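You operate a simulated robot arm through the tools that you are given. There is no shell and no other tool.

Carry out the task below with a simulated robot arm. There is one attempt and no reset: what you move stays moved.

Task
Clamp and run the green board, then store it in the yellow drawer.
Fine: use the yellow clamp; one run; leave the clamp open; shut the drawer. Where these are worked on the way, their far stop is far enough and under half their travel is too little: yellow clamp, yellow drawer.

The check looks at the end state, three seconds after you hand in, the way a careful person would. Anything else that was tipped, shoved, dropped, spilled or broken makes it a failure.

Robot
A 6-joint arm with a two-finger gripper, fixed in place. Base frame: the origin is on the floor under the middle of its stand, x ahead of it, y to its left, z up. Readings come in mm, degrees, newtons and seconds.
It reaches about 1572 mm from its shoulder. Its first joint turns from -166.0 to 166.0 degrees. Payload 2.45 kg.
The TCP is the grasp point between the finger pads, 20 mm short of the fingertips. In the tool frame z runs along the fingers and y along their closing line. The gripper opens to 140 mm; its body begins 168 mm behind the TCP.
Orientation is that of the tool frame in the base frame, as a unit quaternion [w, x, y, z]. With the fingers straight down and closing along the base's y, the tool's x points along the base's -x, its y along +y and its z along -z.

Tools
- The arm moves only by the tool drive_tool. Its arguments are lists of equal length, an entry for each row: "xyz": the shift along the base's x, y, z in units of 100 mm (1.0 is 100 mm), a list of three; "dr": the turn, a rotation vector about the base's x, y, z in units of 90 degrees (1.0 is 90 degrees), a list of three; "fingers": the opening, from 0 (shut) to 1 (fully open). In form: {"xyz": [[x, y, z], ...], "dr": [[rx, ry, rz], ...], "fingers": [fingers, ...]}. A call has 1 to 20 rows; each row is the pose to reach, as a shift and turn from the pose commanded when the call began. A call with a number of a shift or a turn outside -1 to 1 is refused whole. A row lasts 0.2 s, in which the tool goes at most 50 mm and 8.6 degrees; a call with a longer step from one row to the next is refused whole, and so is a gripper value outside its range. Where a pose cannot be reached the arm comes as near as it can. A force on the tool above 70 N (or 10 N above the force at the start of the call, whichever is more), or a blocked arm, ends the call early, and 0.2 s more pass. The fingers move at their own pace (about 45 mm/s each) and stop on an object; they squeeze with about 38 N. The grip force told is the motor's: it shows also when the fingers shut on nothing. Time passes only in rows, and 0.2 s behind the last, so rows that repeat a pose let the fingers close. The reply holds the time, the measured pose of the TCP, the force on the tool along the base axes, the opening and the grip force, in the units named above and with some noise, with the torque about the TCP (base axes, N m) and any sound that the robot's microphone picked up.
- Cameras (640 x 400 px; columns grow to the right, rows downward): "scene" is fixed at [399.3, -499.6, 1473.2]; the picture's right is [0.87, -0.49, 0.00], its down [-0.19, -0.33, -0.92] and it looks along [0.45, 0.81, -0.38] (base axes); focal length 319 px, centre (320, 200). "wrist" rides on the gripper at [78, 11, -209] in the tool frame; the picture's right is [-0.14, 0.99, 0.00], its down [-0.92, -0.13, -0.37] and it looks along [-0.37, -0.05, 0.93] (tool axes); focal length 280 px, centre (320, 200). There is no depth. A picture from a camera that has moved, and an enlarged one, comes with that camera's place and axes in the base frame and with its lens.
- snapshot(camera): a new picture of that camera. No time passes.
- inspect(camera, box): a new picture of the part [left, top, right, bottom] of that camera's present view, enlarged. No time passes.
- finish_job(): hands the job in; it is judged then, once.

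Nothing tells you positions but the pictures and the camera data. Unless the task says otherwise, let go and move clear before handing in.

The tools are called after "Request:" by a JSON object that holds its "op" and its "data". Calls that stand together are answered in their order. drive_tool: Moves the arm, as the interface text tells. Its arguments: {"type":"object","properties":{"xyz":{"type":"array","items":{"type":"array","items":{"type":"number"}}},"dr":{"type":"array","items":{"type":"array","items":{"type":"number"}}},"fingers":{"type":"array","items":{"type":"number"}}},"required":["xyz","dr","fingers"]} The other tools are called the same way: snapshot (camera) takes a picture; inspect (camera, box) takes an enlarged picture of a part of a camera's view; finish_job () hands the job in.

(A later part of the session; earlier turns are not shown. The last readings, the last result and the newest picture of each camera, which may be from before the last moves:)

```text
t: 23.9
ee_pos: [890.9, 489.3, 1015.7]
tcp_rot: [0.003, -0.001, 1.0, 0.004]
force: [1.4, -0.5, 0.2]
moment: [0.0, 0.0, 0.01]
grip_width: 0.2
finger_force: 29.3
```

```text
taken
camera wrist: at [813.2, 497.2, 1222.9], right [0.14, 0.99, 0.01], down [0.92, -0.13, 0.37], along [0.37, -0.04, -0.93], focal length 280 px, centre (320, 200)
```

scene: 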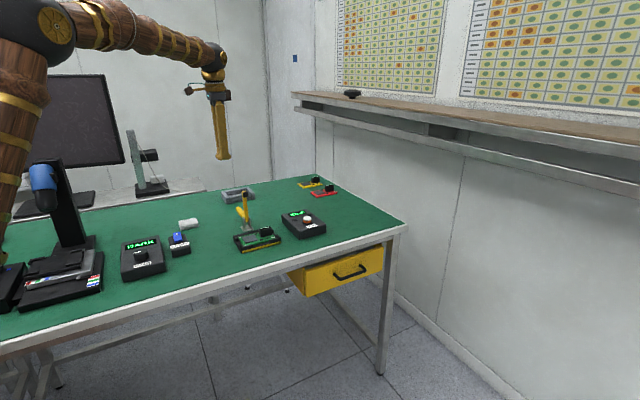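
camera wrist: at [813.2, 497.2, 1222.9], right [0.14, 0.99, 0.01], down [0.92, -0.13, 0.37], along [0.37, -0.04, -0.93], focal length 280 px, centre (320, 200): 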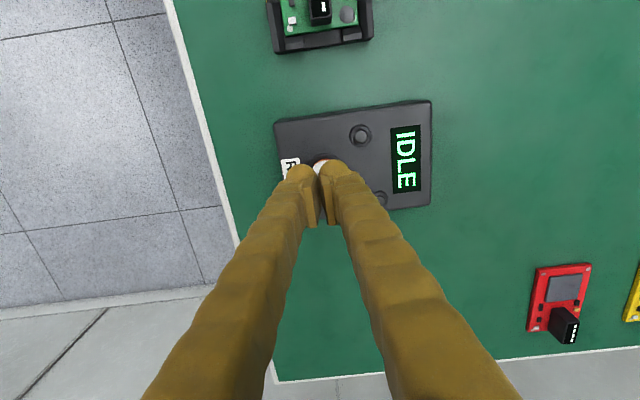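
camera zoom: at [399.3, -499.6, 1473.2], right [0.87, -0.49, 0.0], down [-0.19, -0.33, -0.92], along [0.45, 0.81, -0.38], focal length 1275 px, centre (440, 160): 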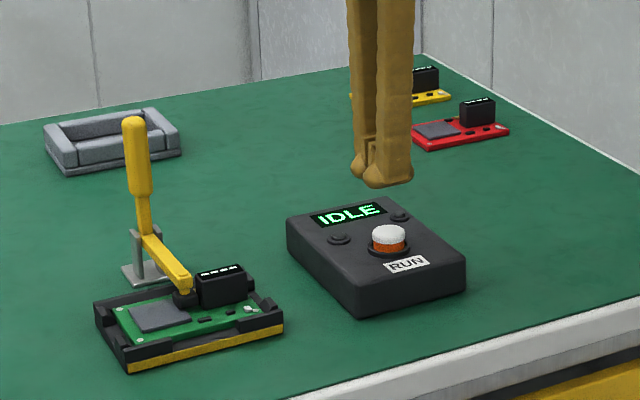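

The display still says IDLE and the ring is off again. I'll wait a moment and look again before deciding anything.

Request:
{"op": "drive_tool", "data": {"xyz": [[0, 0, 0.1], [0, 0, 0.1], [0, 0, 0.1], [0, 0, 0.1], [0, 0, 0.1], [0, 0, 0.1]], "dr": [[0, 0, 0], [0, 0, 0], [0, 0, 0], [0, 0, 0], [0, 0, 0], [0, 0, 0]], "fingers": [0, 0, 0, 0, 0, 0]}}

Request:
{"op": "inspect", "data": {"camera": "scene", "box": [230, 190, 330, 260]}}

Request:
{"op": "snapshot", "data": {"camera": "scene"}}

```text
t: 25.2
ee_pos: [892.7, 488.7, 1025.9]
tcp_rot: [0.002, -0.002, 1.0, 0.003]
force: [0.5, 0.3, 0.2]
moment: [-0.01, 0.0, -0.03]
grip_width: 0.2
finger_force: 29.7
```

```text
5.71 times, centred on (280, 225) of scene
camera zoom: at [399.3, -499.6, 1473.2], right [0.87, -0.49, 0.0], down [-0.19, -0.33, -0.92], along [0.45, 0.81, -0.38], focal length 1822 px, centre (549, 57)
```

zoom: 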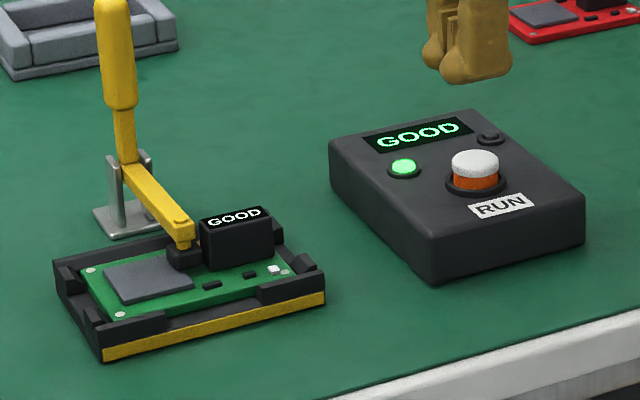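

```text
taken
```

scene: 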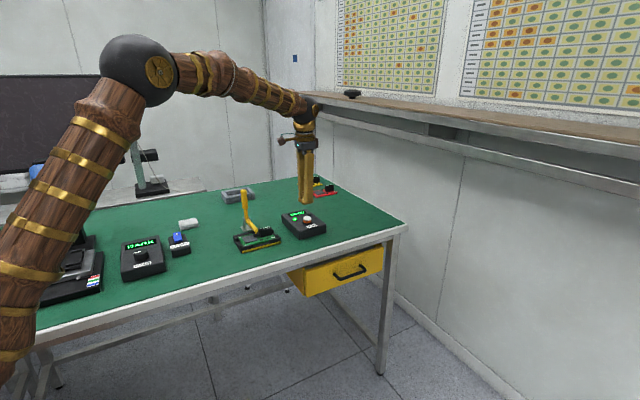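

The run finished: the box and the board both show GOOD. Now I'll open the clamp by pushing its handle back toward +y, starting by placing the shut fingers on the -y side of the handle.

Request:
{"op": "drive_tool", "data": {"xyz": [[0, 0, 0.4], [0, 0, 0.8], [-0.3, 0.1, 1.0], [-0.65, 0.3, 1.0], [-1.0, 0.5, 1.0]], "dr": [[0, 0, 0], [0, 0, 0], [0, 0, 0], [0, 0, 0], [0, 0, 0]], "fingers": [0, 0, 0, 0, 0]}}

Request:
{"op": "drive_tool", "data": {"xyz": [[-0.4, 0.15, 0.1], [-0.8, 0.28, 0.1], [-0.98, 0.28, 0.1], [-0.98, 0.28, 0.1]], "dr": [[0, 0, 0], [0, 0, 0], [0, 0, 0], [0, 0, 0]], "fingers": [0, 0, 0, 0]}}

Request:
{"op": "snapshot", "data": {"camera": "wrist"}}

Request:
{"op": "inspect", "data": {"camera": "scene", "box": [190, 140, 310, 260]}}

```text
t: 26.4
ee_pos: [793.4, 541.3, 1126.5]
tcp_rot: [0.001, -0.001, 1.0, 0.003]
force: [-0.6, 0.7, -0.8]
moment: [0.0, 0.04, -0.01]
grip_width: 0.0
finger_force: 29.2
```

```text
t: 27.4
ee_pos: [694.8, 569.0, 1137.0]
tcp_rot: [0.001, -0.001, 1.0, 0.003]
force: [-0.2, 0.1, 1.1]
moment: [0.0, -0.01, 0.01]
grip_width: 0.0
finger_force: 29.9
```

```text
taken
camera wrist: at [616.8, 576.6, 1343.9], right [0.14, 0.99, 0.01], down [0.92, -0.13, 0.37], along [0.37, -0.04, -0.93], focal length 280 px, centre (320, 200)
```

wrist: 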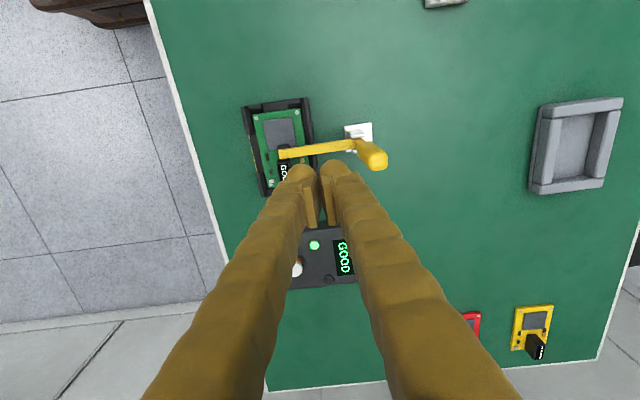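

```text
3.33 times, centred on (250, 200) of scene
camera zoom: at [399.3, -499.6, 1473.2], right [0.87, -0.49, 0.0], down [-0.19, -0.33, -0.92], along [0.45, 0.81, -0.38], focal length 1063 px, centre (553, 200)
```

zoom: 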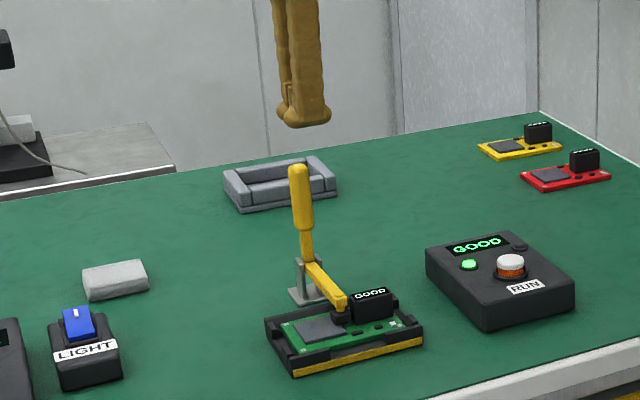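

The fingers are just on the -y side of the handle and clear of it. I'll descend and begin pushing the handle back.

Request:
{"op": "drive_tool", "data": {"xyz": [[0, 0, -0.3], [0, 0, -0.6], [0, 0, -0.85], [0, 0.12, -0.86], [0, 0.25, -0.87], [0, 0.38, -0.88], [0, 0.5, -0.9], [0, 0.62, -0.94], [0, 0.74, -0.98], [0, 0.74, -0.98]], "dr": [[0, 0, 0], [0, 0, 0], [0, 0, 0], [0, 0, 0], [0, 0, 0], [0, 0, 0], [0, 0, 0], [0, 0, 0], [0, 0, 0], [0, 0, 0]], "fingers": [0, 0, 0, 0, 0, 0, 0, 0, 0, 0]}}

Request:
{"op": "snapshot", "data": {"camera": "wrist"}}

Request:
{"op": "inspect", "data": {"camera": "scene", "box": [190, 140, 310, 260]}}

```text
t: 29.6
ee_pos: [694.9, 641.5, 1036.5]
tcp_rot: [0.002, -0.001, 1.0, 0.004]
force: [-0.7, 0.1, 0.0]
moment: [0.03, -0.01, -0.02]
grip_width: 0.0
finger_force: 29.7
```

```text
taken
camera wrist: at [616.2, 649.6, 1244.0], right [0.14, 0.99, 0.01], down [0.92, -0.13, 0.37], along [0.37, -0.04, -0.93], focal length 280 px, centre (320, 200)
```

wrist: 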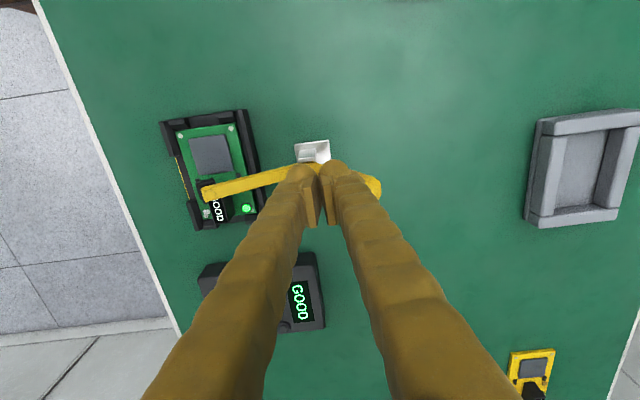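

```text
3.33 times, centred on (250, 200) of scene
camera zoom: at [399.3, -499.6, 1473.2], right [0.87, -0.49, 0.0], down [-0.19, -0.33, -0.92], along [0.45, 0.81, -0.38], focal length 1063 px, centre (553, 200)
```

zoom: 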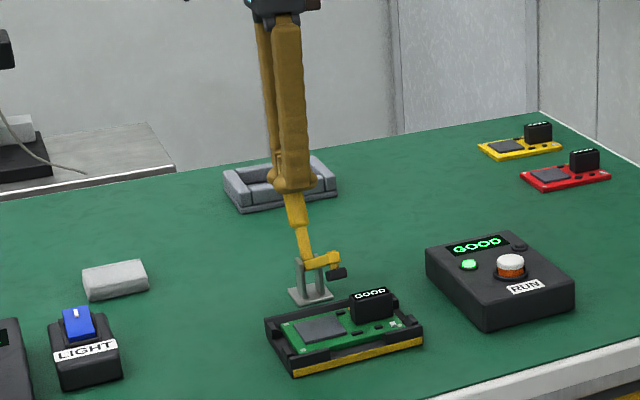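

The clamp is opening. I'll continue the handle along its arc back and down.

Request:
{"op": "drive_tool", "data": {"xyz": [[0, 0.1, -0.07], [0, 0.2, -0.15], [0, 0.28, -0.24], [0, 0.36, -0.34], [0, 0.42, -0.45], [0, 0.47, -0.57], [0, 0.49, -0.65], [0, 0.49, -0.65]], "dr": [[0, 0, 0], [0, 0, 0], [0, 0, 0], [0, 0, 0], [0, 0, 0], [0, 0, 0], [0, 0, 0], [0, 0, 0]], "fingers": [0, 0, 0, 0, 0, 0, 0, 0]}}

Request:
{"op": "snapshot", "data": {"camera": "wrist"}}

Request:
{"op": "inspect", "data": {"camera": "scene", "box": [190, 140, 310, 260]}}

```text
t: 31.4
ee_pos: [694.2, 690.3, 975.1]
tcp_rot: [0.002, -0.001, 1.0, 0.003]
force: [-0.4, -0.2, -0.2]
moment: [-0.03, -0.02, 0.03]
grip_width: 0.1
finger_force: 29.3
```

```text
taken
camera wrist: at [615.7, 698.6, 1181.6], right [0.14, 0.99, 0.01], down [0.92, -0.13, 0.37], along [0.37, -0.04, -0.93], focal length 280 px, centre (320, 200)
```

wrist: 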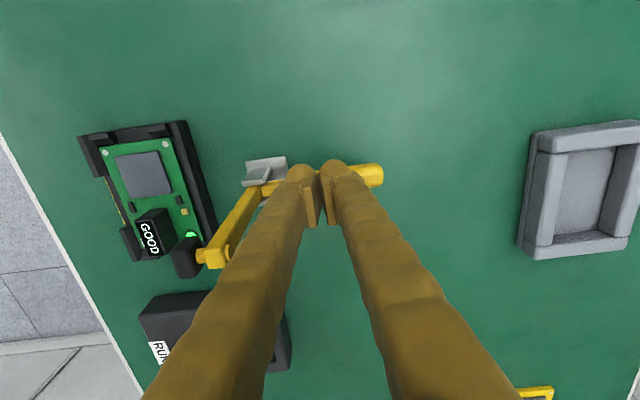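

```text
3.33 times, centred on (250, 200) of scene
camera zoom: at [399.3, -499.6, 1473.2], right [0.87, -0.49, 0.0], down [-0.19, -0.33, -0.92], along [0.45, 0.81, -0.38], focal length 1063 px, centre (553, 200)
```

zoom: 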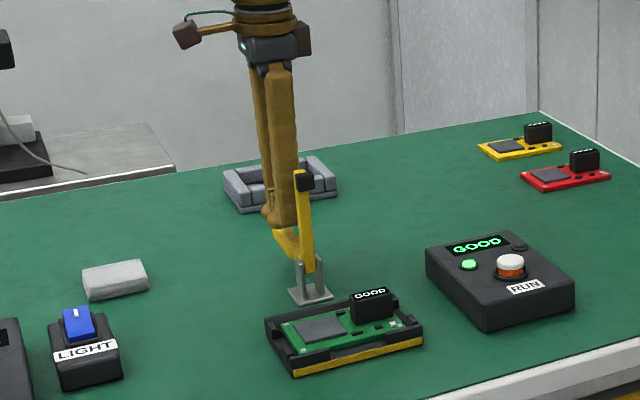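

The arm is about 75–80° up. A bit more push down on the handle to reach its stop.

Request:
{"op": "drive_tool", "data": {"xyz": [[0, 0.01, -0.06], [0, 0.02, -0.12], [0, 0.02, -0.18], [0, 0.02, -0.22], [0, 0.02, -0.22]], "dr": [[0, 0, 0], [0, 0, 0], [0, 0, 0], [0, 0, 0], [0, 0, 0]], "fingers": [0, 0, 0, 0, 0]}}

Request:
{"op": "inspect", "data": {"camera": "scene", "box": [190, 140, 310, 260]}}

```text
t: 32.6
ee_pos: [694.6, 692.1, 953.7]
tcp_rot: [0.003, -0.001, 1.0, 0.004]
force: [-1.5, -2.6, 27.0]
moment: [-0.23, -0.01, -0.01]
grip_width: 6.2
finger_force: 29.9
```

```text
3.33 times, centred on (250, 200) of scene
camera zoom: at [399.3, -499.6, 1473.2], right [0.87, -0.49, 0.0], down [-0.19, -0.33, -0.92], along [0.45, 0.81, -0.38], focal length 1063 px, centre (553, 200)
```

zoom: 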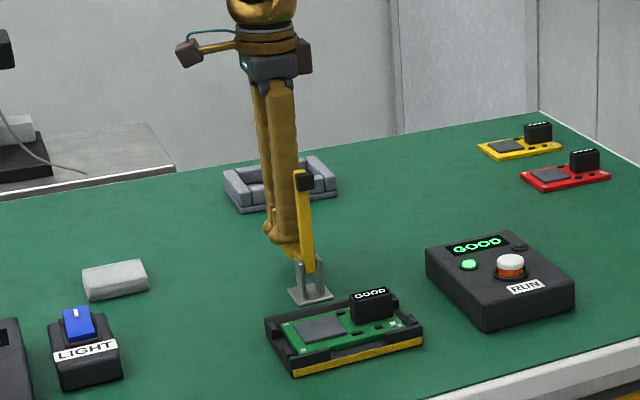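

Back at its open stop (27 N), with the pad in its original upright place. I'll lift straight up and check that it stays open.

Request:
{"op": "drive_tool", "data": {"xyz": [[0, 0, 0.1], [0, 0, 0.3], [0, 0, 0.6], [0, 0, 1.0], [0, 0, 1.0]], "dr": [[0, 0, 0], [0, 0, 0], [0, 0, 0], [0, 0, 0], [0, 0, 0]], "fingers": [0, 0, 0, 0, 0]}}

Request:
{"op": "drive_tool", "data": {"xyz": [[0, 0, 0.4], [0, 0, 0.8], [0, 0, 1.0], [0, 0, 1.0]], "dr": [[0, 0, 0], [0, 0, 0], [0, 0, 0], [0, 0, 0]], "fingers": [0, 0, 0, 0]}}

Request:
{"op": "inspect", "data": {"camera": "scene", "box": [190, 140, 310, 260]}}

Request:
{"op": "snapshot", "data": {"camera": "wrist"}}

```text
t: 33.9
ee_pos: [694.9, 693.4, 1053.4]
tcp_rot: [0.002, -0.001, 1.0, 0.002]
force: [0.4, 0.2, 0.8]
moment: [0.01, 0.0, 0.01]
grip_width: 0.0
finger_force: 29.3
```

```text
t: 34.9
ee_pos: [693.0, 691.1, 1151.9]
tcp_rot: [0.001, -0.001, 1.0, 0.003]
force: [0.0, 0.4, 0.3]
moment: [0.0, 0.04, -0.03]
grip_width: 0.0
finger_force: 29.6
```

```text
3.33 times, centred on (250, 200) of scene
camera zoom: at [399.3, -499.6, 1473.2], right [0.87, -0.49, 0.0], down [-0.19, -0.33, -0.92], along [0.45, 0.81, -0.38], focal length 1063 px, centre (553, 200)
```

zoom: 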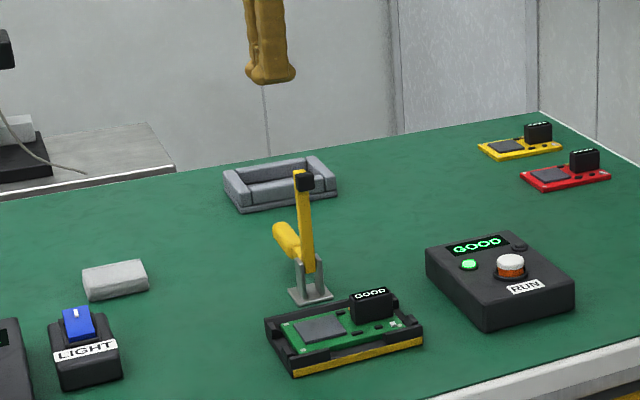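

```text
taken
camera wrist: at [616.0, 699.0, 1359.3], right [0.14, 0.99, 0.01], down [0.92, -0.13, 0.37], along [0.37, -0.04, -0.93], focal length 280 px, centre (320, 200)
```

wrist: 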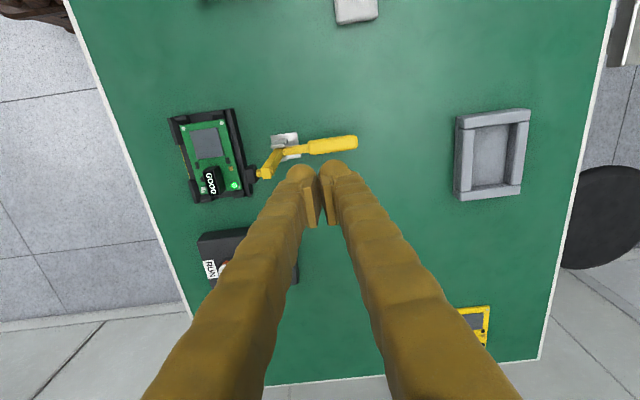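

The clamp is open and stays. Now I'll go to the front of the bench for a look at the yellow drawer and its handle.

Request:
{"op": "drive_tool", "data": {"xyz": [[0.1, -0.4, 0.2], [0.2, -0.8, 0.2], [0.4, -1.0, 0.2]], "dr": [[0, 0, 0], [0, 0, 0], [0, 0, 0]], "fingers": [0.3, 0.3, 0.3]}}

Request:
{"op": "drive_tool", "data": {"xyz": [[0.1, -0.4, 0], [0.2, -0.8, 0], [0.4, -1.0, 0]], "dr": [[0, 0, 0], [0, 0, 0], [0, 0, 0]], "fingers": [0.3, 0.3, 0.3]}}

Request:
{"op": "drive_tool", "data": {"xyz": [[0.1, -0.4, 0], [0.2, -0.8, 0], [0.4, -1.0, 0]], "dr": [[0, 0, 0], [0, 0, 0], [0, 0, 0]], "fingers": [0.3, 0.3, 0.3]}}

Request:
{"op": "drive_tool", "data": {"xyz": [[0.1, -0.4, 0], [0.2, -0.8, 0], [0.4, -1.0, 0], [0.5, -1.0, -0.3], [0.5, -1.0, -0.3]], "dr": [[0, 0, 0], [0, 0, 0], [0, 0, 0], [0, 0, 0], [0, 0, 0]], "fingers": [0.3, 0.3, 0.3, 0.3, 0.3]}}

Request:
{"op": "snapshot", "data": {"camera": "wrist"}}

Request:
{"op": "snapshot", "data": {"camera": "scene"}}

```text
t: 35.6
ee_pos: [733.7, 593.6, 1173.7]
tcp_rot: [0.002, -0.001, 1.0, 0.003]
force: [0.6, 0.2, 0.2]
moment: [-0.01, -0.01, 0.02]
grip_width: 41.9
finger_force: 0.0
```

```text
t: 36.5
ee_pos: [771.3, 491.6, 1173.2]
tcp_rot: [0.002, -0.002, 1.0, 0.003]
force: [-0.5, -0.1, -0.7]
moment: [-0.02, 0.0, 0.0]
grip_width: 42.2
finger_force: 0.0
```

```text
t: 37.2
ee_pos: [809.3, 394.0, 1171.5]
tcp_rot: [0.002, -0.001, 1.0, 0.003]
force: [0.6, 0.0, 1.1]
moment: [0.0, -0.01, 0.01]
grip_width: 42.1
finger_force: 0.2
```

```text
t: 38.5
ee_pos: [864.1, 292.5, 1141.3]
tcp_rot: [0.002, -0.001, 1.0, 0.004]
force: [-0.5, -0.5, -0.4]
moment: [-0.01, 0.05, 0.02]
grip_width: 41.7
finger_force: 0.0
```

```text
taken
camera wrist: at [784.9, 300.5, 1348.8], right [0.14, 0.99, 0.01], down [0.92, -0.13, 0.37], along [0.37, -0.04, -0.93], focal length 280 px, centre (320, 200)
```

wrist: 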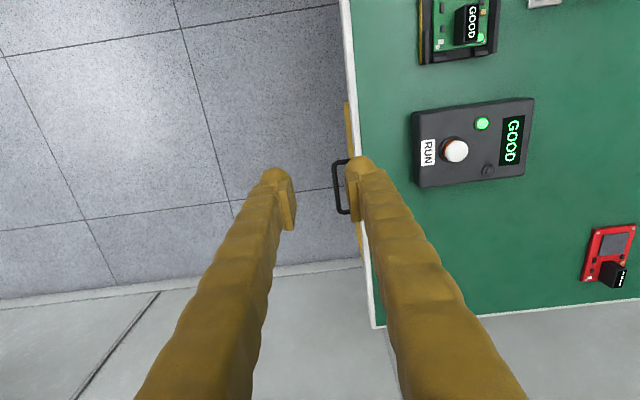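

```text
taken
```

scene: 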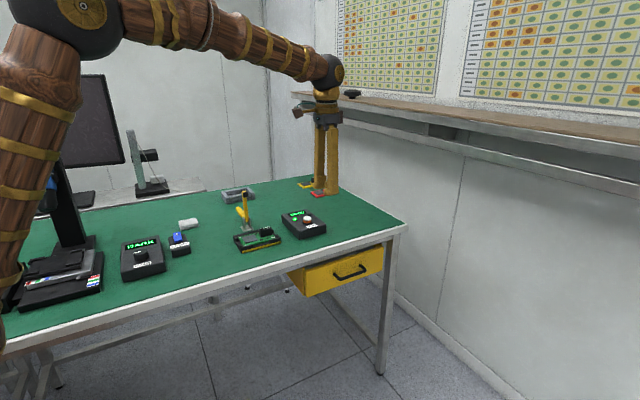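

The drawer handle is visible between the fingers and the bench edge. I'll enlarge both views to measure it.

Request:
{"op": "inspect", "data": {"camera": "wrist", "box": [300, 90, 400, 270]}}

Request:
{"op": "inspect", "data": {"camera": "scene", "box": [280, 225, 410, 306]}}

```text
2.22 times, centred on (350, 180) of wrist
camera zoom: at [784.9, 300.5, 1348.8], right [0.14, 0.99, 0.01], down [0.92, -0.13, 0.37], along [0.37, -0.04, -0.93], focal length 623 px, centre (253, 244)
```

zoom: 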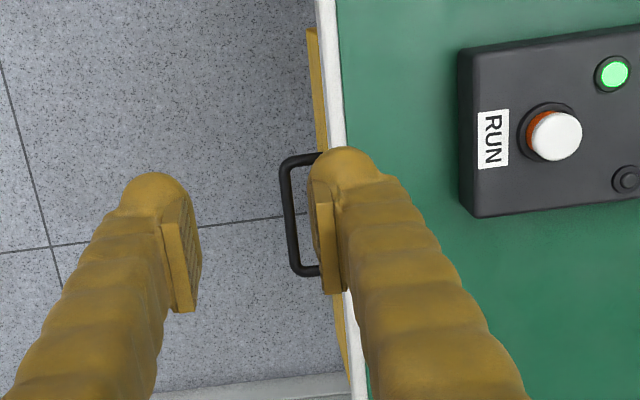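

```text
4.92 times, centred on (345, 266) of scene
camera zoom: at [399.3, -499.6, 1473.2], right [0.87, -0.49, 0.0], down [-0.19, -0.33, -0.92], along [0.45, 0.81, -0.38], focal length 1570 px, centre (197, -122)
```

zoom: 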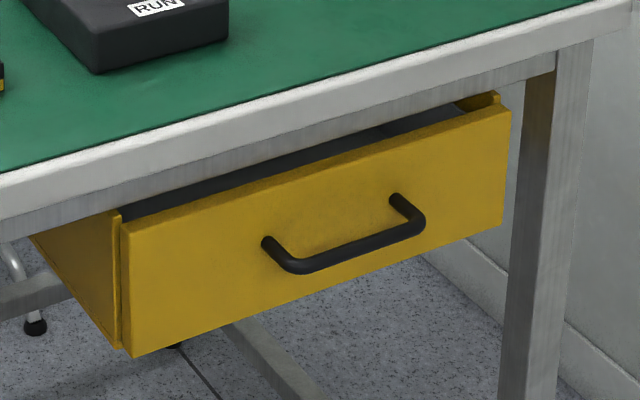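

The drawer front is at about y 352, z 700–816, x 820–1165, with a bar handle near (991, 315, 766). The bench edge overhangs, so I need to come at the handle tilted. I'll test tilting the fingers toward +y up here in free space.

Request:
{"op": "drive_tool", "data": {"xyz": [[0, -0.1, 0], [0, -0.2, 0], [0, -0.3, 0], [0, -0.4, 0], [0, -0.5, 0]], "dr": [[0.08, 0, 0], [0.16, 0, 0], [0.24, 0, 0], [0.32, 0, 0], [0.4, 0, 0]], "fingers": [0.3, 0.3, 0.3, 0.3, 0.3]}}

Request:
{"op": "snapshot", "data": {"camera": "scene"}}

Request:
{"op": "snapshot", "data": {"camera": "wrist"}}

```text
t: 39.6
ee_pos: [863.2, 241.3, 1139.2]
tcp_rot: [0.002, -0.001, 0.95, 0.313]
force: [0.5, 0.1, 1.2]
moment: [0.02, 0.0, 0.02]
grip_width: 42.0
finger_force: 0.0
```

```text
taken
```

scene: 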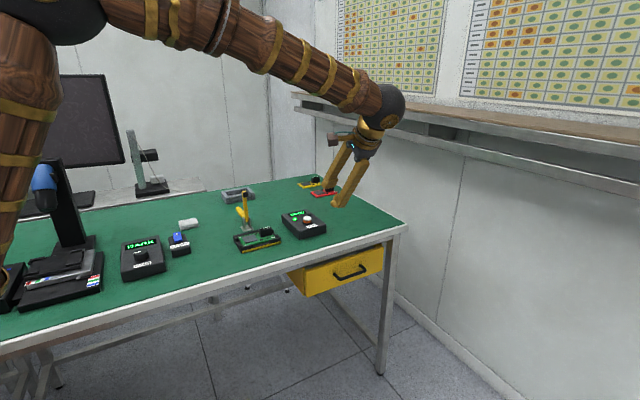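

```text
taken
camera wrist: at [785.0, 124.8, 1312.2], right [0.14, 0.8, 0.59], down [0.92, -0.32, 0.22], along [0.37, 0.51, -0.78], focal length 280 px, centre (320, 200)
```

wrist: 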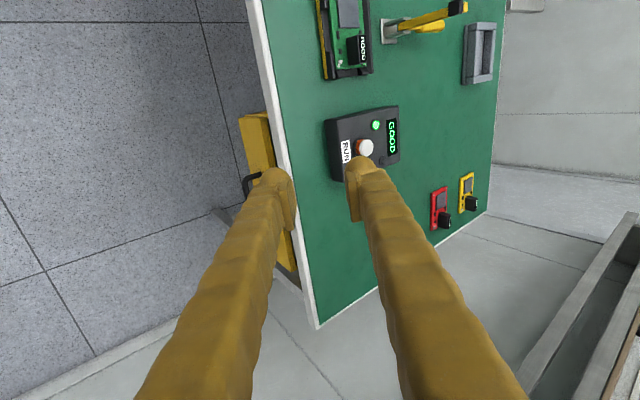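

The 36° tilt works. I'll tilt further (to about 63°) while backing off in -y.

Request:
{"op": "drive_tool", "data": {"xyz": [[0.1, -0.2, -0.1], [0.2, -0.4, -0.2], [0.3, -0.6, -0.3], [0.4, -0.8, -0.4]], "dr": [[0.08, 0, 0], [0.16, 0, 0], [0.24, 0, 0], [0.3, 0, 0]], "fingers": [0.3, 0.3, 0.3, 0.3]}}

Request:
{"op": "snapshot", "data": {"camera": "scene"}}

Request:
{"op": "snapshot", "data": {"camera": "wrist"}}

```text
t: 40.6
ee_pos: [903.3, 159.9, 1100.1]
tcp_rot: [0.003, 0.0, 0.85, 0.527]
force: [-0.3, -0.7, 0.0]
moment: [-0.05, -0.02, -0.02]
grip_width: 42.0
finger_force: 0.1
```

```text
taken
```

scene: 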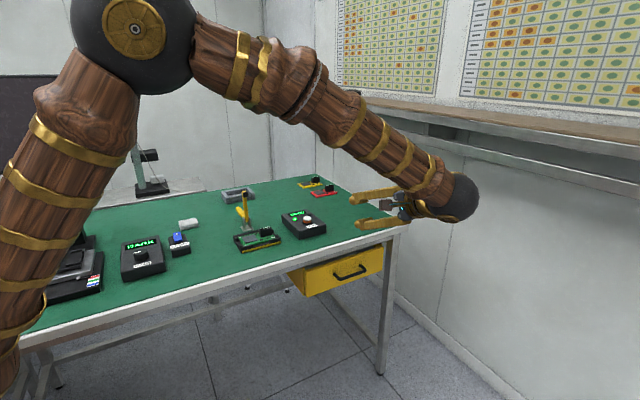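

```text
taken
camera wrist: at [824.2, -23.3, 1201.1], right [0.13, 0.44, 0.89], down [0.92, -0.39, 0.05], along [0.37, 0.81, -0.46], focal length 280 px, centre (320, 200)
```

wrist: 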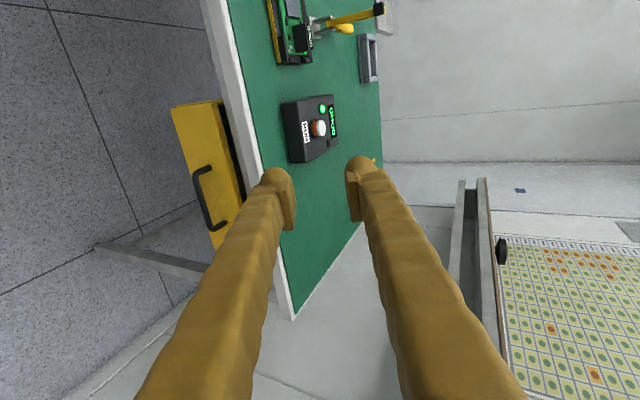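

The tilt works and the wrist camera now sees the drawer face. I'll enlarge to measure the handle.

Request:
{"op": "inspect", "data": {"camera": "wrist", "box": [150, 80, 310, 260]}}

```text
2.22 times, centred on (230, 170) of wrist
camera zoom: at [824.2, -23.3, 1201.1], right [0.13, 0.44, 0.89], down [0.92, -0.39, 0.05], along [0.37, 0.81, -0.46], focal length 623 px, centre (520, 267)
```

zoom: 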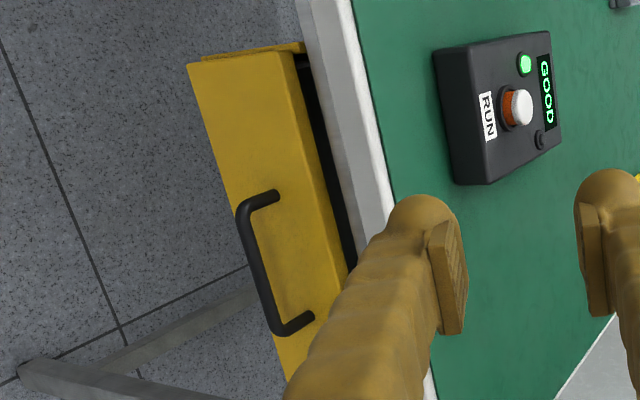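

Handle bar is near y 317, z about 752, x 940–1050. I'll tilt nearly horizontal (about 82°), open the fingers wider, and come level with the handle from the -y side.

Request:
{"op": "drive_tool", "data": {"xyz": [[0.2, -0.03, -0.2], [0.45, -0.06, -0.45], [0.7, -0.1, -0.7], [0.87, -0.1, -0.9]], "dr": [[0.05, 0, 0], [0.1, 0, 0], [0.15, 0, 0], [0.2, 0, 0]], "fingers": [0.4, 0.4, 0.4, 0.4]}}

Request:
{"op": "drive_tool", "data": {"xyz": [[0, 0, -0.4], [0, 0, -0.8], [0, 0, -1.0], [0, 0, -1.0]], "dr": [[0, 0, 0], [0, 0, 0], [0, 0, 0], [0, 0, 0]], "fingers": [0.4, 0.4, 0.4, 0.4]}}

Request:
{"op": "snapshot", "data": {"camera": "scene"}}

Request:
{"op": "snapshot", "data": {"camera": "wrist"}}

```text
t: 41.6
ee_pos: [992.5, 151.3, 1008.9]
tcp_rot: [0.002, 0.001, 0.758, 0.653]
force: [1.0, 0.5, 1.2]
moment: [-0.07, 0.02, -0.03]
grip_width: 55.9
finger_force: 0.2
```

```text
t: 42.6
ee_pos: [992.3, 151.3, 909.0]
tcp_rot: [0.002, 0.0, 0.758, 0.652]
force: [0.2, -0.4, 0.5]
moment: [0.02, -0.01, -0.02]
grip_width: 55.8
finger_force: 0.1
```

```text
taken
```

scene: 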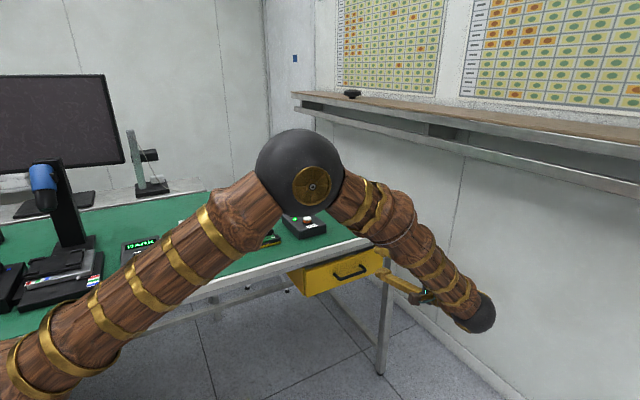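

```text
taken
camera wrist: at [912.8, -54.9, 949.2], right [0.14, 0.15, 0.98], down [0.92, -0.39, -0.07], along [0.37, 0.91, -0.19], focal length 280 px, centre (320, 200)
```

wrist: 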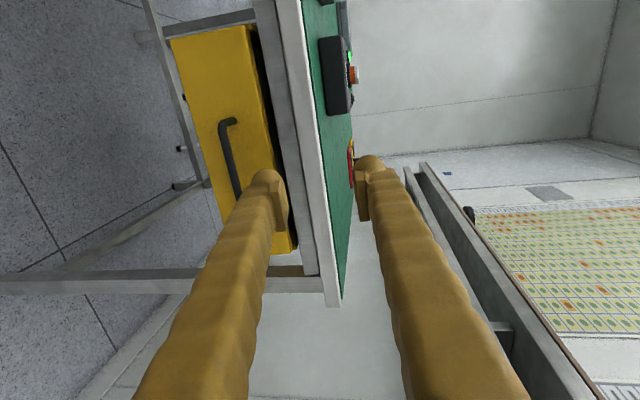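

Nearly horizontal and clear. I'll lower 100 mm and then re-measure the handle relative to the finger gap.

Request:
{"op": "drive_tool", "data": {"xyz": [[0, 0, -0.4], [0, 0, -0.8], [0, 0, -1.0], [0, 0, -1.0]], "dr": [[0, 0, 0], [0, 0, 0], [0, 0, 0], [0, 0, 0]], "fingers": [0.4, 0.4, 0.4, 0.4]}}

Request:
{"op": "snapshot", "data": {"camera": "wrist"}}

Request:
{"op": "inspect", "data": {"camera": "scene", "box": [270, 220, 470, 345]}}

```text
t: 43.6
ee_pos: [989.8, 152.0, 810.0]
tcp_rot: [0.003, 0.0, 0.758, 0.652]
force: [-0.3, -1.1, 0.6]
moment: [0.04, 0.0, 0.06]
grip_width: 56.1
finger_force: 0.1
```

```text
taken
camera wrist: at [910.6, -54.5, 851.8], right [0.14, 0.15, 0.98], down [0.92, -0.39, -0.07], along [0.37, 0.91, -0.19], focal length 280 px, centre (320, 200)
```

wrist: 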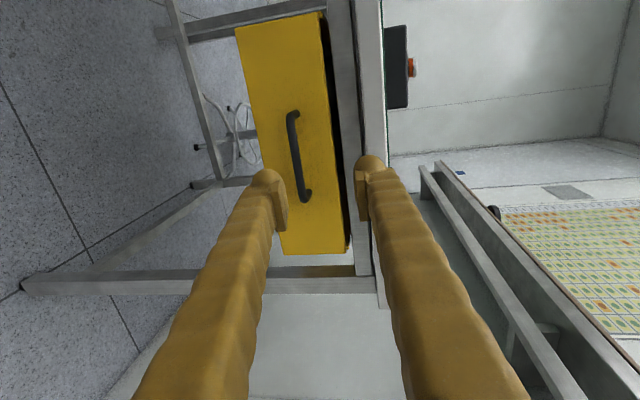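

```text
3.20 times, centred on (370, 282) of scene
camera zoom: at [399.3, -499.6, 1473.2], right [0.87, -0.49, 0.0], down [-0.19, -0.33, -0.92], along [0.45, 0.81, -0.38], focal length 1020 px, centre (160, -64)
```

zoom: 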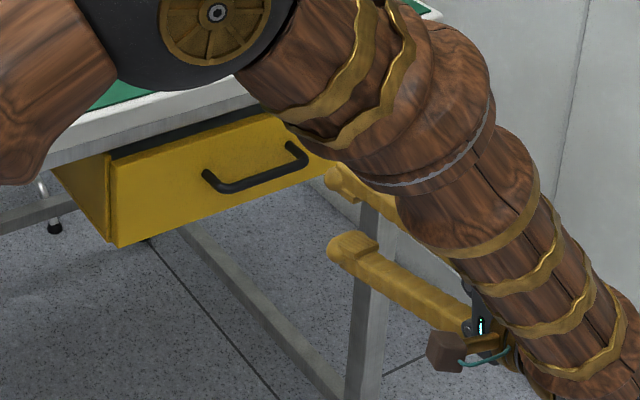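

The handle's bar comes out at z about 750, x 942–1054, y about 317. I'll go down to z 751 and approach in +y.

Request:
{"op": "drive_tool", "data": {"xyz": [[0.02, 0, -0.28], [0.03, 0, -0.57], [0.03, 0.3, -0.57], [0.03, 0.6, -0.57], [0.03, 0.9, -0.57], [0.03, 0.9, -0.57]], "dr": [[0, 0, 0], [0, 0, 0], [0, 0, 0], [0, 0, 0], [0, 0, 0], [0, 0, 0]], "fingers": [0.4, 0.4, 0.4, 0.4, 0.4, 0.4]}}

Request:
{"op": "snapshot", "data": {"camera": "wrist"}}

Request:
{"op": "inspect", "data": {"camera": "scene", "box": [270, 220, 470, 345]}}

```text
t: 45.0
ee_pos: [993.2, 244.0, 755.4]
tcp_rot: [0.001, 0.0, 0.758, 0.652]
force: [-0.1, -0.3, -0.2]
moment: [0.0, -0.01, -0.03]
grip_width: 55.9
finger_force: 0.0
```

```text
taken
camera wrist: at [914.0, 38.0, 795.0], right [0.14, 0.15, 0.98], down [0.92, -0.39, -0.07], along [0.37, 0.91, -0.19], focal length 280 px, centre (320, 200)
```

wrist: 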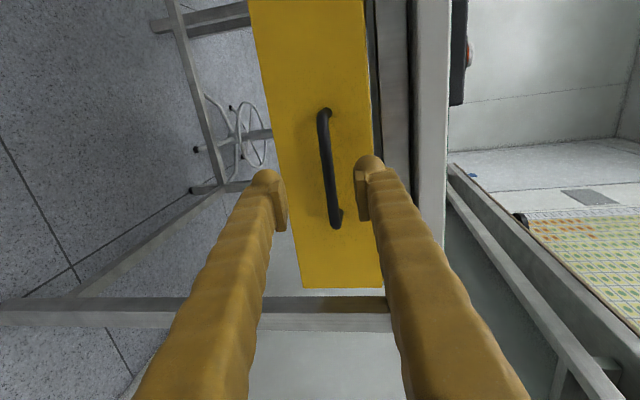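

```text
3.20 times, centred on (370, 282) of scene
camera zoom: at [399.3, -499.6, 1473.2], right [0.87, -0.49, 0.0], down [-0.19, -0.33, -0.92], along [0.45, 0.81, -0.38], focal length 1020 px, centre (160, -64)
```

zoom: 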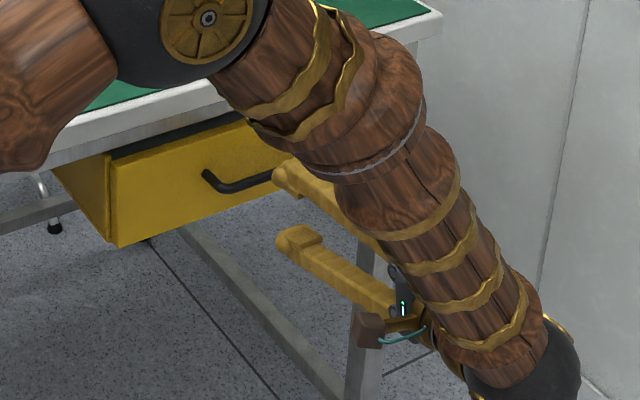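

The handle sits between the open fingers. I'll advance in +y until the bar is between the pads, then close.

Request:
{"op": "drive_tool", "data": {"xyz": [[0, 0.2, -0.02], [0, 0.4, -0.03], [0, 0.55, -0.03], [0, 0.66, -0.03], [0, 0.66, -0.03]], "dr": [[0, 0, 0], [0, 0, 0], [0, 0, 0], [0, 0, 0], [0, 0, 0]], "fingers": [0.4, 0.4, 0.4, 0.4, 0.4]}}

Request:
{"op": "snapshot", "data": {"camera": "wrist"}}

Request:
{"op": "inspect", "data": {"camera": "scene", "box": [270, 220, 470, 345]}}

```text
t: 46.2
ee_pos: [993.3, 307.2, 750.6]
tcp_rot: [0.002, 0.001, 0.758, 0.652]
force: [0.0, 0.4, 0.0]
moment: [0.02, 0.04, 0.0]
grip_width: 56.0
finger_force: 0.1
```

```text
taken
camera wrist: at [916.0, 102.3, 791.0], right [0.14, 0.15, 0.98], down [0.92, -0.39, -0.07], along [0.37, 0.91, -0.19], focal length 280 px, centre (320, 200)
```

wrist: 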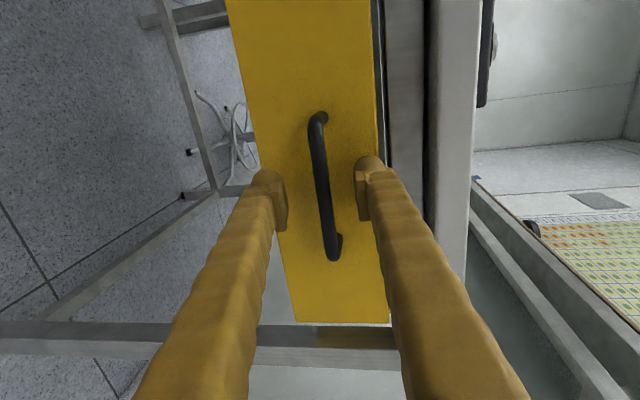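

```text
3.20 times, centred on (370, 282) of scene
camera zoom: at [399.3, -499.6, 1473.2], right [0.87, -0.49, 0.0], down [-0.19, -0.33, -0.92], along [0.45, 0.81, -0.38], focal length 1020 px, centre (160, -64)
```

zoom: 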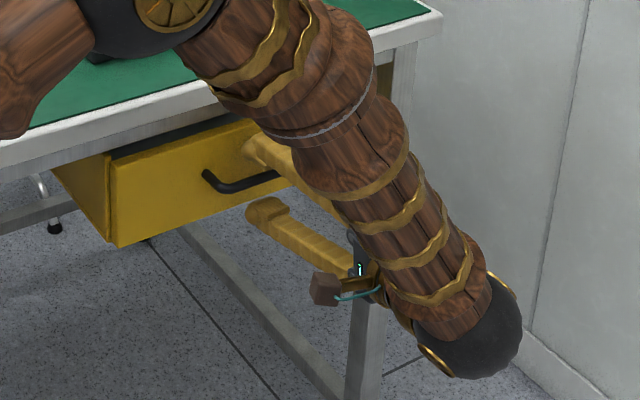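

The bar is in the gap. I'll advance a few more millimetres and close on it.

Request:
{"op": "drive_tool", "data": {"xyz": [[0, 0.06, -0.01], [0, 0.06, -0.01], [0, 0.06, -0.01], [0, 0.06, -0.01], [0, 0.06, -0.01], [0, 0.06, -0.01]], "dr": [[0, 0, 0], [0, 0, 0], [0, 0, 0], [0, 0, 0], [0, 0, 0], [0, 0, 0]], "fingers": [0.4, 0, 0, 0, 0, 0]}}

Request:
{"op": "snapshot", "data": {"camera": "wrist"}}

```text
t: 47.6
ee_pos: [994.4, 315.1, 751.6]
tcp_rot: [0.002, -0.001, 0.757, 0.653]
force: [-11.6, 0.9, 41.5]
moment: [-0.02, 0.14, 0.25]
grip_width: 7.4
finger_force: 34.8
```

```text
taken
camera wrist: at [916.0, 108.9, 792.2], right [0.13, 0.15, 0.98], down [0.92, -0.39, -0.07], along [0.37, 0.91, -0.19], focal length 280 px, centre (320, 200)
```

wrist: 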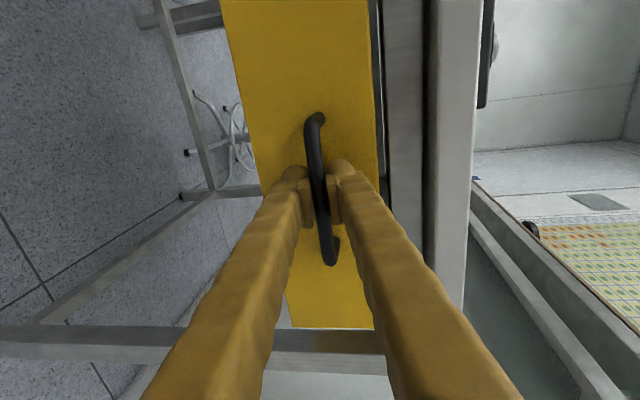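

I've got the bar (7.4 mm). There's a 41 N upward load because I'm a few millimetres low, so I'll relax that, then start pulling.

Request:
{"op": "drive_tool", "data": {"xyz": [[-0.01, 0, 0.02], [-0.02, 0, 0.04], [-0.02, 0, 0.05], [-0.02, 0, 0.05]], "dr": [[0, 0, 0], [0, 0, 0], [0, 0, 0], [0, 0, 0]], "fingers": [0, 0, 0, 0]}}

```text
t: 48.6
ee_pos: [991.3, 314.4, 752.6]
tcp_rot: [0.002, 0.002, 0.758, 0.652]
force: [31.2, 0.8, -24.5]
moment: [0.02, -0.31, -0.07]
grip_width: 7.1
finger_force: 35.1
```

Slightly overcorrected; adjusting back a little.

Request:
{"op": "drive_tool", "data": {"xyz": [[0.007, 0, -0.01], [0.014, 0, -0.018], [0.014, 0, -0.018]], "dr": [[0, 0, 0], [0, 0, 0], [0, 0, 0]], "fingers": [0, 0, 0]}}

```text
t: 49.5
ee_pos: [991.5, 314.0, 752.6]
tcp_rot: [0.001, 0.001, 0.758, 0.653]
force: [-3.1, 1.8, -17.7]
moment: [0.04, -0.1, 0.09]
grip_width: 6.9
finger_force: 34.9
```

Forces are low now. I'll pull the drawer slowly in -y.

Request:
{"op": "drive_tool", "data": {"xyz": [[0, -0.05, -0.01], [0, -0.15, -0.01], [0, -0.3, -0.01], [0, -0.45, -0.01], [0, -0.6, -0.01], [0, -0.75, -0.01], [0, -0.75, -0.01]], "dr": [[0, 0, 0], [0, 0, 0], [0, 0, 0], [0, 0, 0], [0, 0, 0], [0, 0, 0], [0, 0, 0]], "fingers": [0, 0, 0, 0, 0, 0, 0]}}

Request:
{"op": "snapshot", "data": {"camera": "scene"}}

Request:
{"op": "snapshot", "data": {"camera": "wrist"}}

```text
t: 51.0
ee_pos: [993.3, 238.7, 752.6]
tcp_rot: [0.001, 0.0, 0.758, 0.652]
force: [-32.2, -0.8, -13.4]
moment: [0.03, -0.01, 0.08]
grip_width: 7.3
finger_force: 35.2
```

```text
taken
```

scene: 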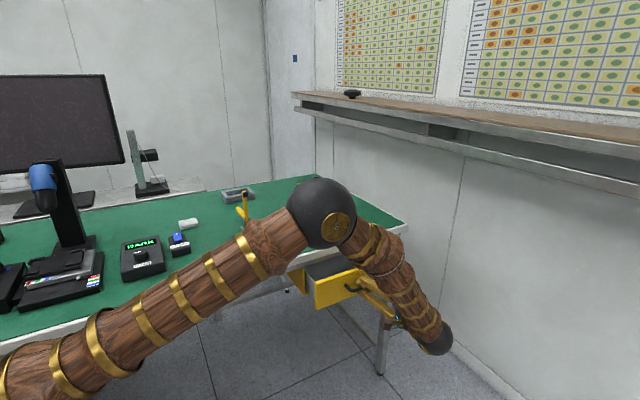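

```text
taken
camera wrist: at [915.1, 32.9, 793.0], right [0.14, 0.15, 0.98], down [0.92, -0.39, -0.07], along [0.37, 0.91, -0.19], focal length 280 px, centre (320, 200)
```

wrist: 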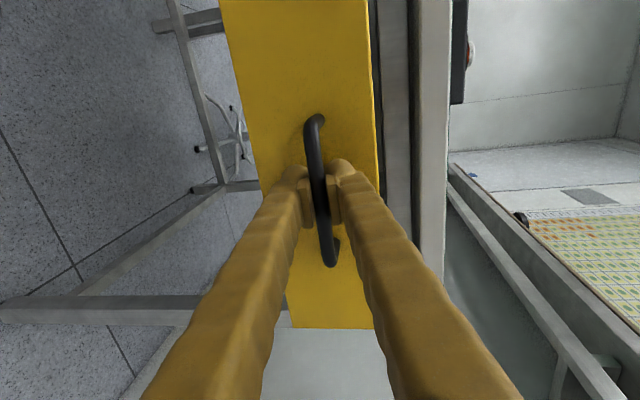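

The drawer slides easily; it's 75 mm out. I'll continue to pull, trimming x a bit for the side load.

Request:
{"op": "drive_tool", "data": {"xyz": [[-0.01, -0.1, 0], [-0.02, -0.25, 0], [-0.02, -0.4, 0], [-0.02, -0.55, 0], [-0.02, -0.7, 0], [-0.02, -0.8, 0], [-0.02, -0.8, 0]], "dr": [[0, 0, 0], [0, 0, 0], [0, 0, 0], [0, 0, 0], [0, 0, 0], [0, 0, 0], [0, 0, 0]], "fingers": [0, 0, 0, 0, 0, 0, 0]}}

Request:
{"op": "snapshot", "data": {"camera": "scene"}}

```text
t: 52.6
ee_pos: [989.5, 161.3, 752.3]
tcp_rot: [0.001, 0.001, 0.758, 0.652]
force: [32.1, -0.7, -23.5]
moment: [0.01, -0.05, -0.08]
grip_width: 7.2
finger_force: 35.8
```

```text
taken
```

scene: 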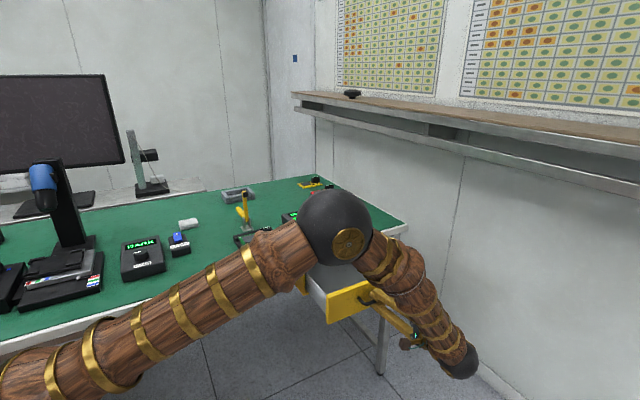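

About 154 mm out, no resistance in y. I'll pull on until I feel the stop or have ample room.

Request:
{"op": "drive_tool", "data": {"xyz": [[0.01, -0.1, -0.015], [0.01, -0.2, -0.015], [0.01, -0.3, -0.015], [0.01, -0.4, -0.015], [0.01, -0.5, -0.015], [0.01, -0.6, -0.015], [0.01, -0.6, -0.015]], "dr": [[0, 0, 0], [0, 0, 0], [0, 0, 0], [0, 0, 0], [0, 0, 0], [0, 0, 0], [0, 0, 0]], "fingers": [0, 0, 0, 0, 0, 0, 0]}}

Request:
{"op": "snapshot", "data": {"camera": "scene"}}

Request:
{"op": "snapshot", "data": {"camera": "wrist"}}

```text
t: 54.2
ee_pos: [990.1, 99.4, 752.5]
tcp_rot: [0.002, 0.001, 0.758, 0.652]
force: [-22.1, -1.3, 32.3]
moment: [-0.02, -0.04, -0.18]
grip_width: 7.5
finger_force: 34.7
```

```text
taken
```

scene: 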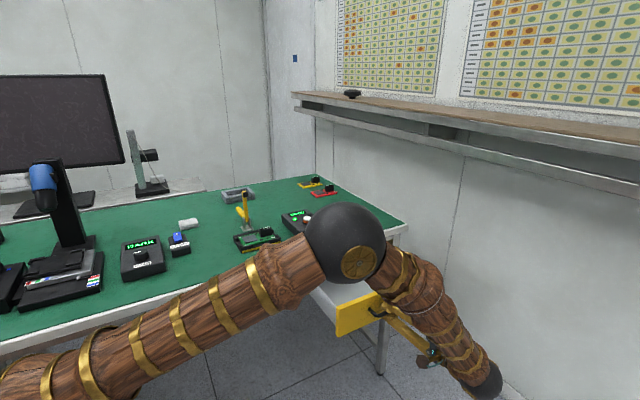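

```text
taken
camera wrist: at [912.1, -107.3, 792.6], right [0.14, 0.15, 0.98], down [0.92, -0.39, -0.07], along [0.37, 0.91, -0.19], focal length 280 px, centre (320, 200)
```

wrist: 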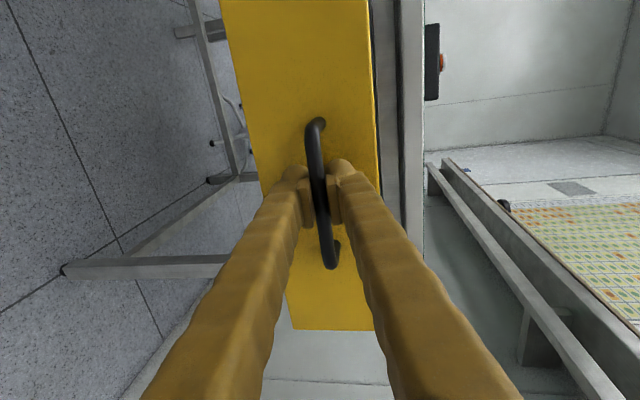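

214 mm out and still free. I'll keep pulling gently to find the far stop.

Request:
{"op": "drive_tool", "data": {"xyz": [[-0.005, -0.1, 0.02], [-0.005, -0.2, 0.02], [-0.005, -0.3, 0.02], [-0.005, -0.4, 0.02], [-0.005, -0.5, 0.02], [-0.005, -0.6, 0.02], [-0.005, -0.6, 0.02]], "dr": [[0, 0, 0], [0, 0, 0], [0, 0, 0], [0, 0, 0], [0, 0, 0], [0, 0, 0], [0, 0, 0]], "fingers": [0, 0, 0, 0, 0, 0, 0]}}

Request:
{"op": "snapshot", "data": {"camera": "scene"}}

```text
t: 55.9
ee_pos: [990.5, 37.7, 752.8]
tcp_rot: [0.001, 0.0, 0.757, 0.653]
force: [-31.1, -0.5, 26.2]
moment: [-0.03, -0.1, 0.1]
grip_width: 6.8
finger_force: 35.0
```

```text
taken
```

scene: 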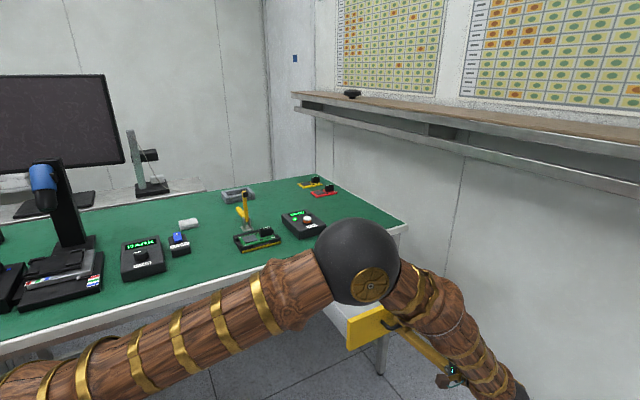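

Request:
{"op": "drive_tool", "data": {"xyz": [[0, -0.1, -0.01], [0, -0.2, -0.01], [0, -0.3, -0.01], [0, -0.4, -0.01], [0, -0.5, -0.01], [0, -0.6, -0.01], [0, -0.6, -0.01]], "dr": [[0, 0, 0], [0, 0, 0], [0, 0, 0], [0, 0, 0], [0, 0, 0], [0, 0, 0], [0, 0, 0]], "fingers": [0, 0, 0, 0, 0, 0, 0]}}

Request:
{"op": "snapshot", "data": {"camera": "scene"}}

Request:
{"op": "snapshot", "data": {"camera": "wrist"}}

```text
t: 57.5
ee_pos: [992.4, -20.7, 752.6]
tcp_rot: [0.002, -0.001, 0.758, 0.652]
force: [-30.4, 0.4, 38.6]
moment: [-0.03, 0.02, 0.13]
grip_width: 7.1
finger_force: 35.0
```

```text
taken
```

scene: 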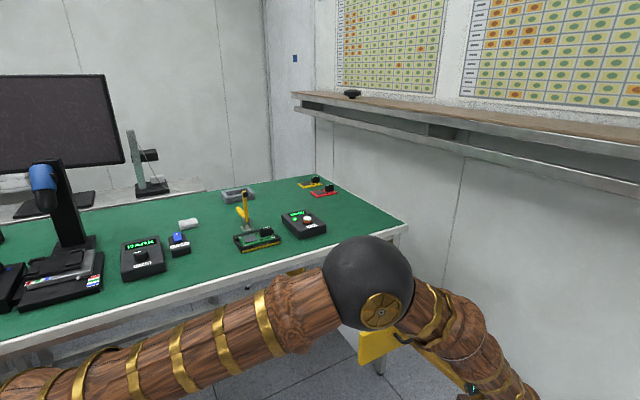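

```text
taken
camera wrist: at [913.8, -227.5, 792.5], right [0.14, 0.15, 0.98], down [0.92, -0.39, -0.07], along [0.37, 0.91, -0.19], focal length 280 px, centre (320, 200)
```

wrist: 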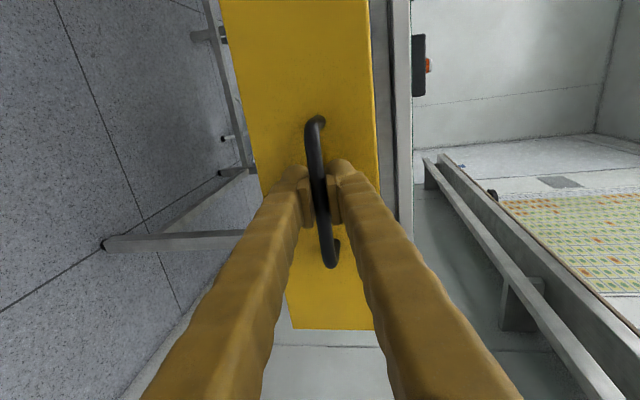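

335 mm out, well past half of any plausible travel and plenty of room. I'll relax the load, open the fingers and back off in -y.

Request:
{"op": "drive_tool", "data": {"xyz": [[-0.01, 0, 0.02], [-0.01, 0, 0.02], [-0.01, 0, 0.02], [-0.01, 0, 0.02], [-0.01, 0, 0.02]], "dr": [[0, 0, 0], [0, 0, 0], [0, 0, 0], [0, 0, 0], [0, 0, 0]], "fingers": [0, 0.15, 0.3, 0.4, 0.4]}}

Request:
{"op": "drive_tool", "data": {"xyz": [[0, -0.2, 0], [0, -0.5, 0], [0, -0.9, 0], [0, -1.0, 0]], "dr": [[0, 0, 0], [0, 0, 0], [0, 0, 0], [0, 0, 0]], "fingers": [0.4, 0.4, 0.4, 0.4]}}

Request:
{"op": "snapshot", "data": {"camera": "wrist"}}

Request:
{"op": "snapshot", "data": {"camera": "scene"}}

```text
t: 58.6
ee_pos: [991.8, -20.7, 753.4]
tcp_rot: [0.002, 0.001, 0.758, 0.653]
force: [0.2, 0.1, -0.3]
moment: [-0.01, 0.02, 0.0]
grip_width: 55.8
finger_force: 0.2
```

```text
t: 59.6
ee_pos: [990.7, -118.9, 752.1]
tcp_rot: [0.003, 0.001, 0.759, 0.652]
force: [0.0, -0.5, -0.1]
moment: [0.0, 0.02, -0.03]
grip_width: 55.9
finger_force: 0.0
```

```text
taken
camera wrist: at [912.4, -325.8, 791.9], right [0.14, 0.15, 0.98], down [0.92, -0.39, -0.07], along [0.37, 0.91, -0.19], focal length 280 px, centre (320, 200)
```

wrist: 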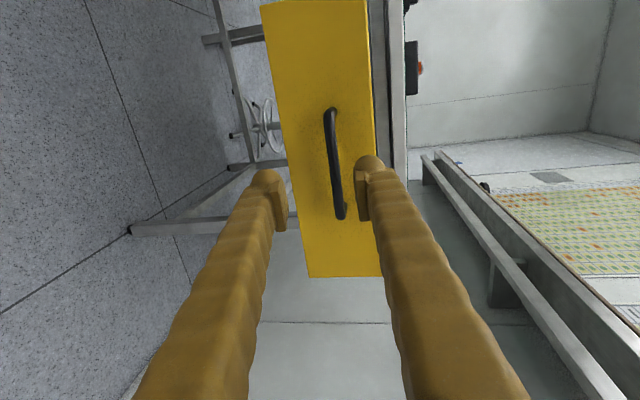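

```text
taken
```

scene: 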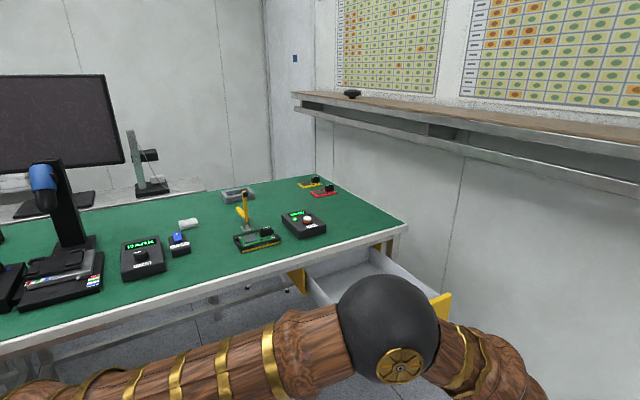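

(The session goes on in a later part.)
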